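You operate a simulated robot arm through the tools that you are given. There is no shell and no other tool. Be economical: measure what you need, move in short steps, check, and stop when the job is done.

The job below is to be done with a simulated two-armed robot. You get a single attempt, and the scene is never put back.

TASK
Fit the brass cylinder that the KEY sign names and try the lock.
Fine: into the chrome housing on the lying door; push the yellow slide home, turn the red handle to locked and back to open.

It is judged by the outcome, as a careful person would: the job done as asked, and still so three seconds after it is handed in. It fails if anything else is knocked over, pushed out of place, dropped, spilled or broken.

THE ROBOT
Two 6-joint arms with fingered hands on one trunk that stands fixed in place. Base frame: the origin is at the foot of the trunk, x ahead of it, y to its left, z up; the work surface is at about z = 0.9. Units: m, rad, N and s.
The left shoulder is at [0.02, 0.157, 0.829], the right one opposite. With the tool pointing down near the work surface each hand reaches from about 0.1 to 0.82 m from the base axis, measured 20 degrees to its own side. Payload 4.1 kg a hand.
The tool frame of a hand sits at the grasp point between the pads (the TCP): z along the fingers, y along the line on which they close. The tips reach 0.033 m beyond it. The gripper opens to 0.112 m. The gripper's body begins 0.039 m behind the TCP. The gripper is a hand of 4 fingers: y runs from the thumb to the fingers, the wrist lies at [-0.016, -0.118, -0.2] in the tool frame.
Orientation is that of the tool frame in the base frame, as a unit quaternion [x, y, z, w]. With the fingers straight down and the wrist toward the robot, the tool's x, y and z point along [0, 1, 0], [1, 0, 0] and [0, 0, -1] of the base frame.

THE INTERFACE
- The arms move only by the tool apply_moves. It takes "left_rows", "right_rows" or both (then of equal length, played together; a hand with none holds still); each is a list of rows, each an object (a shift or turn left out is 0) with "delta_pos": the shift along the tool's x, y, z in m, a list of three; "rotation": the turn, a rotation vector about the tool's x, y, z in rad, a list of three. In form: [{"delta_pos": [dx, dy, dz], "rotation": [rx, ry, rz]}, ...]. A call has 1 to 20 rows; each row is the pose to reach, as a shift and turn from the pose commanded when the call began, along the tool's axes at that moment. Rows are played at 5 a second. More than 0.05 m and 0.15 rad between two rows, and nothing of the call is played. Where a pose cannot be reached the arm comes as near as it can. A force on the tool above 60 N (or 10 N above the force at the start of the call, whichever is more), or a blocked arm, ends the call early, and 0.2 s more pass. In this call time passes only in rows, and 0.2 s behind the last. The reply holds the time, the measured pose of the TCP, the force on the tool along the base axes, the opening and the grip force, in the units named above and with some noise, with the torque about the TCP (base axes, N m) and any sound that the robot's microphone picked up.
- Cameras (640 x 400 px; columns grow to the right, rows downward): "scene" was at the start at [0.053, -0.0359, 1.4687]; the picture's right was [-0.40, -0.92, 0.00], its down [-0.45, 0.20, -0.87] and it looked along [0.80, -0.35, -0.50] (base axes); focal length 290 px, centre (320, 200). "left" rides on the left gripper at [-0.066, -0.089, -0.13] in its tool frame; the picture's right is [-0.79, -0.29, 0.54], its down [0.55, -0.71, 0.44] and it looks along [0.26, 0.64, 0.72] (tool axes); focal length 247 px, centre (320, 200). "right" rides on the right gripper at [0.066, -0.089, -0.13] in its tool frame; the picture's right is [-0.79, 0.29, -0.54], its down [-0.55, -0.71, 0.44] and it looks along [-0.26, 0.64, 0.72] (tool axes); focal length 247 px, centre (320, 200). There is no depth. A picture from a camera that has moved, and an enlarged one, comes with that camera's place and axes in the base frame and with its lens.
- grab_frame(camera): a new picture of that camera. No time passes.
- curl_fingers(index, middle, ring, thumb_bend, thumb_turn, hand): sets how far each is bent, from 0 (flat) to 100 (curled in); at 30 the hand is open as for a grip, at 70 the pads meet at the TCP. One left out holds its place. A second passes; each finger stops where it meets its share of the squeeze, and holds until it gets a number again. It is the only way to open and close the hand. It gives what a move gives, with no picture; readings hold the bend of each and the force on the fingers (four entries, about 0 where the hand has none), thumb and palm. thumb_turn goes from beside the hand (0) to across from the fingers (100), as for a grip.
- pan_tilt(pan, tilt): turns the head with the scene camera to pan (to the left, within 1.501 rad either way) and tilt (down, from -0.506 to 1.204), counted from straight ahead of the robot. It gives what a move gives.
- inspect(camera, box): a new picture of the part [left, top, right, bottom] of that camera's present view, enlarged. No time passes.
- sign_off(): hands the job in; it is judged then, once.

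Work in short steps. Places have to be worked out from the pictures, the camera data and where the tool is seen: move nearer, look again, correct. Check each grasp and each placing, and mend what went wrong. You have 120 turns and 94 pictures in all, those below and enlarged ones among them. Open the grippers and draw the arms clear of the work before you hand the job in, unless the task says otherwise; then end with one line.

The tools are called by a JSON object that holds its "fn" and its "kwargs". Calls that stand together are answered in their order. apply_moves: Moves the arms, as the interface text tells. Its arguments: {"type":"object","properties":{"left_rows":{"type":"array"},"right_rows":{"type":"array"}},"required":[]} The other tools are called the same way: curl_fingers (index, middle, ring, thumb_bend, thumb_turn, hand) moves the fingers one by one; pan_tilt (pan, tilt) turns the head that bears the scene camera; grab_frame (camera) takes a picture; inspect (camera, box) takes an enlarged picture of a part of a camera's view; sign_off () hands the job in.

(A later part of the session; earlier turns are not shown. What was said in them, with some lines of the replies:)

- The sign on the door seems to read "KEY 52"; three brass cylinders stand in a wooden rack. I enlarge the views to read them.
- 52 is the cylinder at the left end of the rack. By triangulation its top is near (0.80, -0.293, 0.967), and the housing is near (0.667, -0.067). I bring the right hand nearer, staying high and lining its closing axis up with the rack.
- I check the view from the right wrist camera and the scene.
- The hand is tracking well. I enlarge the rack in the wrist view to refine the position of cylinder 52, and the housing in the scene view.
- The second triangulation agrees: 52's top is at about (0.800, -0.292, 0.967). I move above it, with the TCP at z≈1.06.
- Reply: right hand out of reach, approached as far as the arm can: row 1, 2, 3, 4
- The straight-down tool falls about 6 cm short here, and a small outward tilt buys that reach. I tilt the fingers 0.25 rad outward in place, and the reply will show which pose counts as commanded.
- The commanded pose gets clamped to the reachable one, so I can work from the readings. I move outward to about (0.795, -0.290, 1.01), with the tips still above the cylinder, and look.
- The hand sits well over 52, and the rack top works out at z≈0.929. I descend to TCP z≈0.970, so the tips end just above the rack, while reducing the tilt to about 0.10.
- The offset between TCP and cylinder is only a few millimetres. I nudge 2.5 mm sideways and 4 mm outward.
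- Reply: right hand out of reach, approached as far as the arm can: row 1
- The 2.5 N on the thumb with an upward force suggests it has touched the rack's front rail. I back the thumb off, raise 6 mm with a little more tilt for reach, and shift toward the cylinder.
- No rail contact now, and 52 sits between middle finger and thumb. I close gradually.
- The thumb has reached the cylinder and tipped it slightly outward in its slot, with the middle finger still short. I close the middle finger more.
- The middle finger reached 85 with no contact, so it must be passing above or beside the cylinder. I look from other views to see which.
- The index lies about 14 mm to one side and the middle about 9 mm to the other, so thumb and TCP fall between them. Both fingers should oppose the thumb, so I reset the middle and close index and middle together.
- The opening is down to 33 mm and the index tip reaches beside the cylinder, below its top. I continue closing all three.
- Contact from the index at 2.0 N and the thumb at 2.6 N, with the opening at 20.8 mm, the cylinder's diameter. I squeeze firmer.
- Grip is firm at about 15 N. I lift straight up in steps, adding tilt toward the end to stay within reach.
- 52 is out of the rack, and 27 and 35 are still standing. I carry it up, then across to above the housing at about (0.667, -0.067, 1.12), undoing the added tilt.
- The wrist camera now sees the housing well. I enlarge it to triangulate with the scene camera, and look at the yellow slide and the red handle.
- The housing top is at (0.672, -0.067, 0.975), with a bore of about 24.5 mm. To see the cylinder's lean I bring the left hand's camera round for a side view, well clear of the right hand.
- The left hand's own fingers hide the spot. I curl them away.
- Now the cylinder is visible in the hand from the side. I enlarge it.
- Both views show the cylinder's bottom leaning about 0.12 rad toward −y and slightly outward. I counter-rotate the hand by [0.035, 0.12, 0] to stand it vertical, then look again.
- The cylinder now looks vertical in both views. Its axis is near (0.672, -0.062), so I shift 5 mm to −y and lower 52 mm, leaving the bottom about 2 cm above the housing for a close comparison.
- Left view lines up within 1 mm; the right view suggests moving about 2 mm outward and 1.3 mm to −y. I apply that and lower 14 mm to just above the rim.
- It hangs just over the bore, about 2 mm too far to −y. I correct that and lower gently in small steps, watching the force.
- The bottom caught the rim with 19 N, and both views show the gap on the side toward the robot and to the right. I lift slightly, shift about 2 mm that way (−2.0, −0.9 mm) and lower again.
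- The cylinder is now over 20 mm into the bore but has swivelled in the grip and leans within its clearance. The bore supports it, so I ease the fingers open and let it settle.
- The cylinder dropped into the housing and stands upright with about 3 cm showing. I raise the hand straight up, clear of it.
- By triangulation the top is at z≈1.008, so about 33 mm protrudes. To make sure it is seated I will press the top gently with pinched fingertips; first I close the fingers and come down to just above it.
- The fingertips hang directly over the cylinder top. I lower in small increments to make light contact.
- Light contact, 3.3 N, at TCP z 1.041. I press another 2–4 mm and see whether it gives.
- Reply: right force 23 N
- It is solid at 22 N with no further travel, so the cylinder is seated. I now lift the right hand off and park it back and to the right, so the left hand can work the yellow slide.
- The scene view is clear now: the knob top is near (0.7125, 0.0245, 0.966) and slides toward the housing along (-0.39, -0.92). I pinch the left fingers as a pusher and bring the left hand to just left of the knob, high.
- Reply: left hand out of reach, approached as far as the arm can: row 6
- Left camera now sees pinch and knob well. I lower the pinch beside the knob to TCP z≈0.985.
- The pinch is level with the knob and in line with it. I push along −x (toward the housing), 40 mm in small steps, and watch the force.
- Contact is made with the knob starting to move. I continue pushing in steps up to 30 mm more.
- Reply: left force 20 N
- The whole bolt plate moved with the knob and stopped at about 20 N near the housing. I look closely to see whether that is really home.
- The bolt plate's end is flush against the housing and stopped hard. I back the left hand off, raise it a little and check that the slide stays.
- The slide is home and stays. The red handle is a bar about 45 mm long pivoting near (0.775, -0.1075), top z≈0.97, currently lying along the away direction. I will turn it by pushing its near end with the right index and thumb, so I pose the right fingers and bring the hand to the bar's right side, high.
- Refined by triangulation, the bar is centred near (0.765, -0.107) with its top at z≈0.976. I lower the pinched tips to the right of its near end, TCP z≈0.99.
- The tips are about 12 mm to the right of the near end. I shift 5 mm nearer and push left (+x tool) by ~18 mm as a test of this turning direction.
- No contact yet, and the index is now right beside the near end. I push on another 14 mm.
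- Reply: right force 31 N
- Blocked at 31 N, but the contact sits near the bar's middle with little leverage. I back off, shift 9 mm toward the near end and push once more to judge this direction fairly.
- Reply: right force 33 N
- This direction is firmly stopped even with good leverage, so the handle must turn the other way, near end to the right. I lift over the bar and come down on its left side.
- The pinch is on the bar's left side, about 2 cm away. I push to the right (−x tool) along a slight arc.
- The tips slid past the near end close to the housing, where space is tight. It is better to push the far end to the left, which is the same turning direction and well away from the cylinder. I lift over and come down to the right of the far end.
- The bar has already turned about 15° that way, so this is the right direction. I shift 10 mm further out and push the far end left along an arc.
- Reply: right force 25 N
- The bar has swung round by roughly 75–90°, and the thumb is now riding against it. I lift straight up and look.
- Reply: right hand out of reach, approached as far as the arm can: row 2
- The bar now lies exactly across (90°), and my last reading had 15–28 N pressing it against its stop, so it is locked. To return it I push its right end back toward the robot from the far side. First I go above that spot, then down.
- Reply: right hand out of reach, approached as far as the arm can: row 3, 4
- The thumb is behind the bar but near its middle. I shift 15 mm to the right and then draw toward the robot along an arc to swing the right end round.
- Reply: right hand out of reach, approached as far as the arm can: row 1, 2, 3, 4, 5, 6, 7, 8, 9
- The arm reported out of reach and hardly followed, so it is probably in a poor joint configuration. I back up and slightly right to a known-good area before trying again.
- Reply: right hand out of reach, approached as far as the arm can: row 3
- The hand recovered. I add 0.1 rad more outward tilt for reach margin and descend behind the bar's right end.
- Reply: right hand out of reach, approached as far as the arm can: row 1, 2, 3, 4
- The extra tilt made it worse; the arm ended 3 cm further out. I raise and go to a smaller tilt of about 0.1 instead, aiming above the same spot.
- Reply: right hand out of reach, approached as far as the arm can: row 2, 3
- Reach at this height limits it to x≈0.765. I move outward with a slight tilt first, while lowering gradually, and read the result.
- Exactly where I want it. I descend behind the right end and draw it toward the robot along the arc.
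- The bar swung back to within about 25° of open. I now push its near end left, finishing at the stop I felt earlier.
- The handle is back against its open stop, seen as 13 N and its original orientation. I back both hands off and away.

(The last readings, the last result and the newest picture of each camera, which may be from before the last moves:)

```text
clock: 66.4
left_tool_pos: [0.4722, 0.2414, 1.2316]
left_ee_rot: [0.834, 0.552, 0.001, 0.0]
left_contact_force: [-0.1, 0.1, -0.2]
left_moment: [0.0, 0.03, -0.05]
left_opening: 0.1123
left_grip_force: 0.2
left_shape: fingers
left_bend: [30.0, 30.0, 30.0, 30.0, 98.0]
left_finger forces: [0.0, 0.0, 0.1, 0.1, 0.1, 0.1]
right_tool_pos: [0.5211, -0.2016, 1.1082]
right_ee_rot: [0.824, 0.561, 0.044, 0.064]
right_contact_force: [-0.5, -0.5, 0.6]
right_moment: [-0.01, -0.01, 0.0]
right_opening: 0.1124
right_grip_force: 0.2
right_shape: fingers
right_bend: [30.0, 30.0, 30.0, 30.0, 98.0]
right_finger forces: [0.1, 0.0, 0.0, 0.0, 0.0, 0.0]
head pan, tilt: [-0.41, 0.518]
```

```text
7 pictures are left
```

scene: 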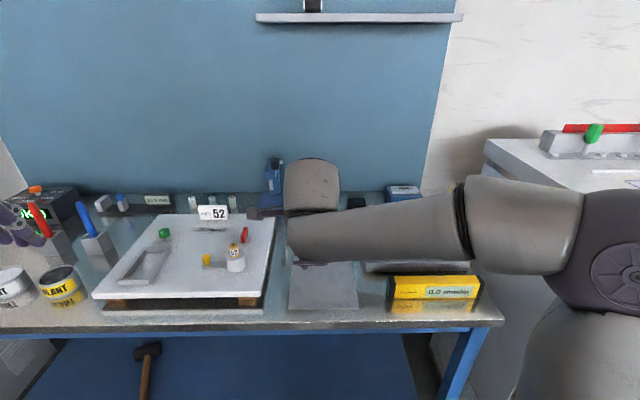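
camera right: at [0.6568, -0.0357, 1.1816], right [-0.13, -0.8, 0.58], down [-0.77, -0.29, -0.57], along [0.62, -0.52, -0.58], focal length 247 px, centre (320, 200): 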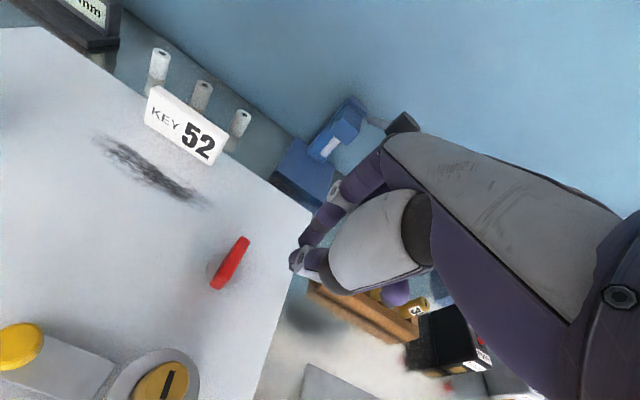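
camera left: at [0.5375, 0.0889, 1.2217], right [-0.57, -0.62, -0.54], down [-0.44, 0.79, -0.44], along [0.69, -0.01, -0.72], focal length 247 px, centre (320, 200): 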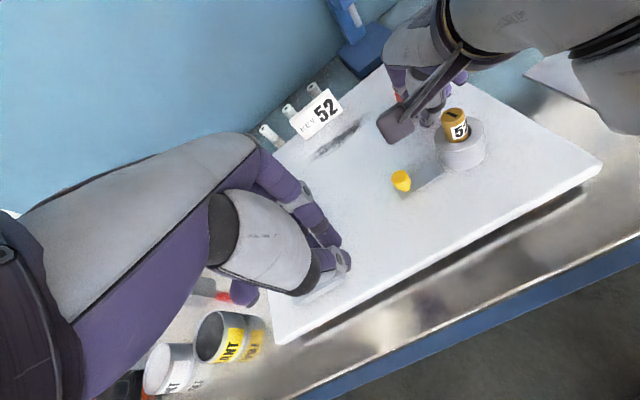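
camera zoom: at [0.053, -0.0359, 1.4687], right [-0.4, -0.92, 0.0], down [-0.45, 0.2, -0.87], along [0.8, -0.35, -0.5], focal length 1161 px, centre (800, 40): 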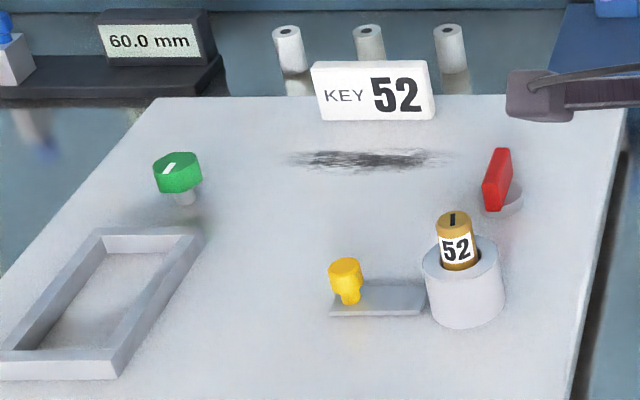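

Everything on the door is as wanted. I draw the right arm further up and back and check that the rack is undisturbed.

{"fn": "apply_moves", "kwargs": {"right_rows": [{"delta_pos": [0, -0.02, -0.04]}, {"delta_pos": [0, -0.05, -0.08]}, {"delta_pos": [0, -0.08, -0.11]}, {"delta_pos": [0, -0.11, -0.14]}]}}

{"fn": "grab_frame", "kwargs": {"camera": "right"}}

{"fn": "grab_frame", "kwargs": {"camera": "left"}}

```text
clock: 67.4
left_tool_pos: [0.4732, 0.2414, 1.2312]
left_ee_rot: [0.834, 0.552, 0.0, 0.001]
left_contact_force: [-0.6, 0.0, 0.4]
left_moment: [0.02, 0.02, 0.01]
left_opening: 0.1123
left_grip_force: 0.1
left_shape: fingers
left_bend: [30.0, 30.0, 30.0, 30.0, 98.0]
left_finger forces: [0.0, 0.1, 0.0, 0.0, 0.0, 0.0]
right_tool_pos: [0.3987, -0.1547, 1.2282]
right_ee_rot: [0.824, 0.562, 0.044, 0.064]
right_contact_force: [-0.9, 0.1, -0.1]
right_moment: [0.02, 0.01, 0.02]
right_opening: 0.1123
right_grip_force: 0.1
right_shape: fingers
right_bend: [30.0, 30.0, 30.0, 30.0, 98.0]
right_finger forces: [0.1, 0.0, 0.0, 0.1, 0.1, 0.1]
head pan, tilt: [-0.41, 0.518]
```

```text
6 pictures are left
camera right: at [0.3231, -0.0548, 1.343], right [-0.1, -0.81, 0.58], down [-0.79, -0.28, -0.54], along [0.6, -0.51, -0.61], focal length 247 px, centre (320, 200)
```

right: 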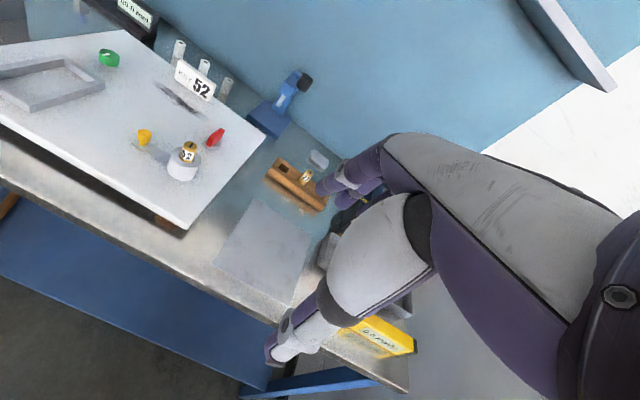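

```text
5 pictures are left
camera left: at [0.3641, 0.2169, 1.3611], right [-0.57, -0.62, -0.54], down [-0.44, 0.79, -0.44], along [0.69, -0.01, -0.72], focal length 247 px, centre (320, 200)
```

left: 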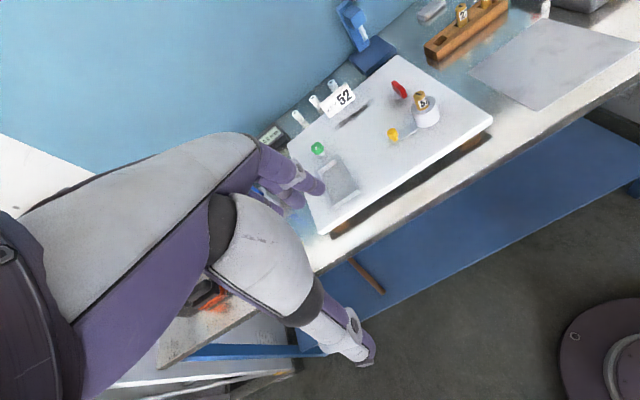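

Cylinder 52 is in the housing, the slide is home, the handle is back at open, and 27 and 35 stand in the rack. Hands are open and clear, so I hand the job in.

{"fn": "sign_off", "kwargs": {}}

```text
The job is handed in.
```

Cylinder 52 is seated in the chrome housing and the yellow slide is pushed home. I turned the red handle a quarter turn to locked, then back to its open stop; nothing else was knocked over or moved out of place.
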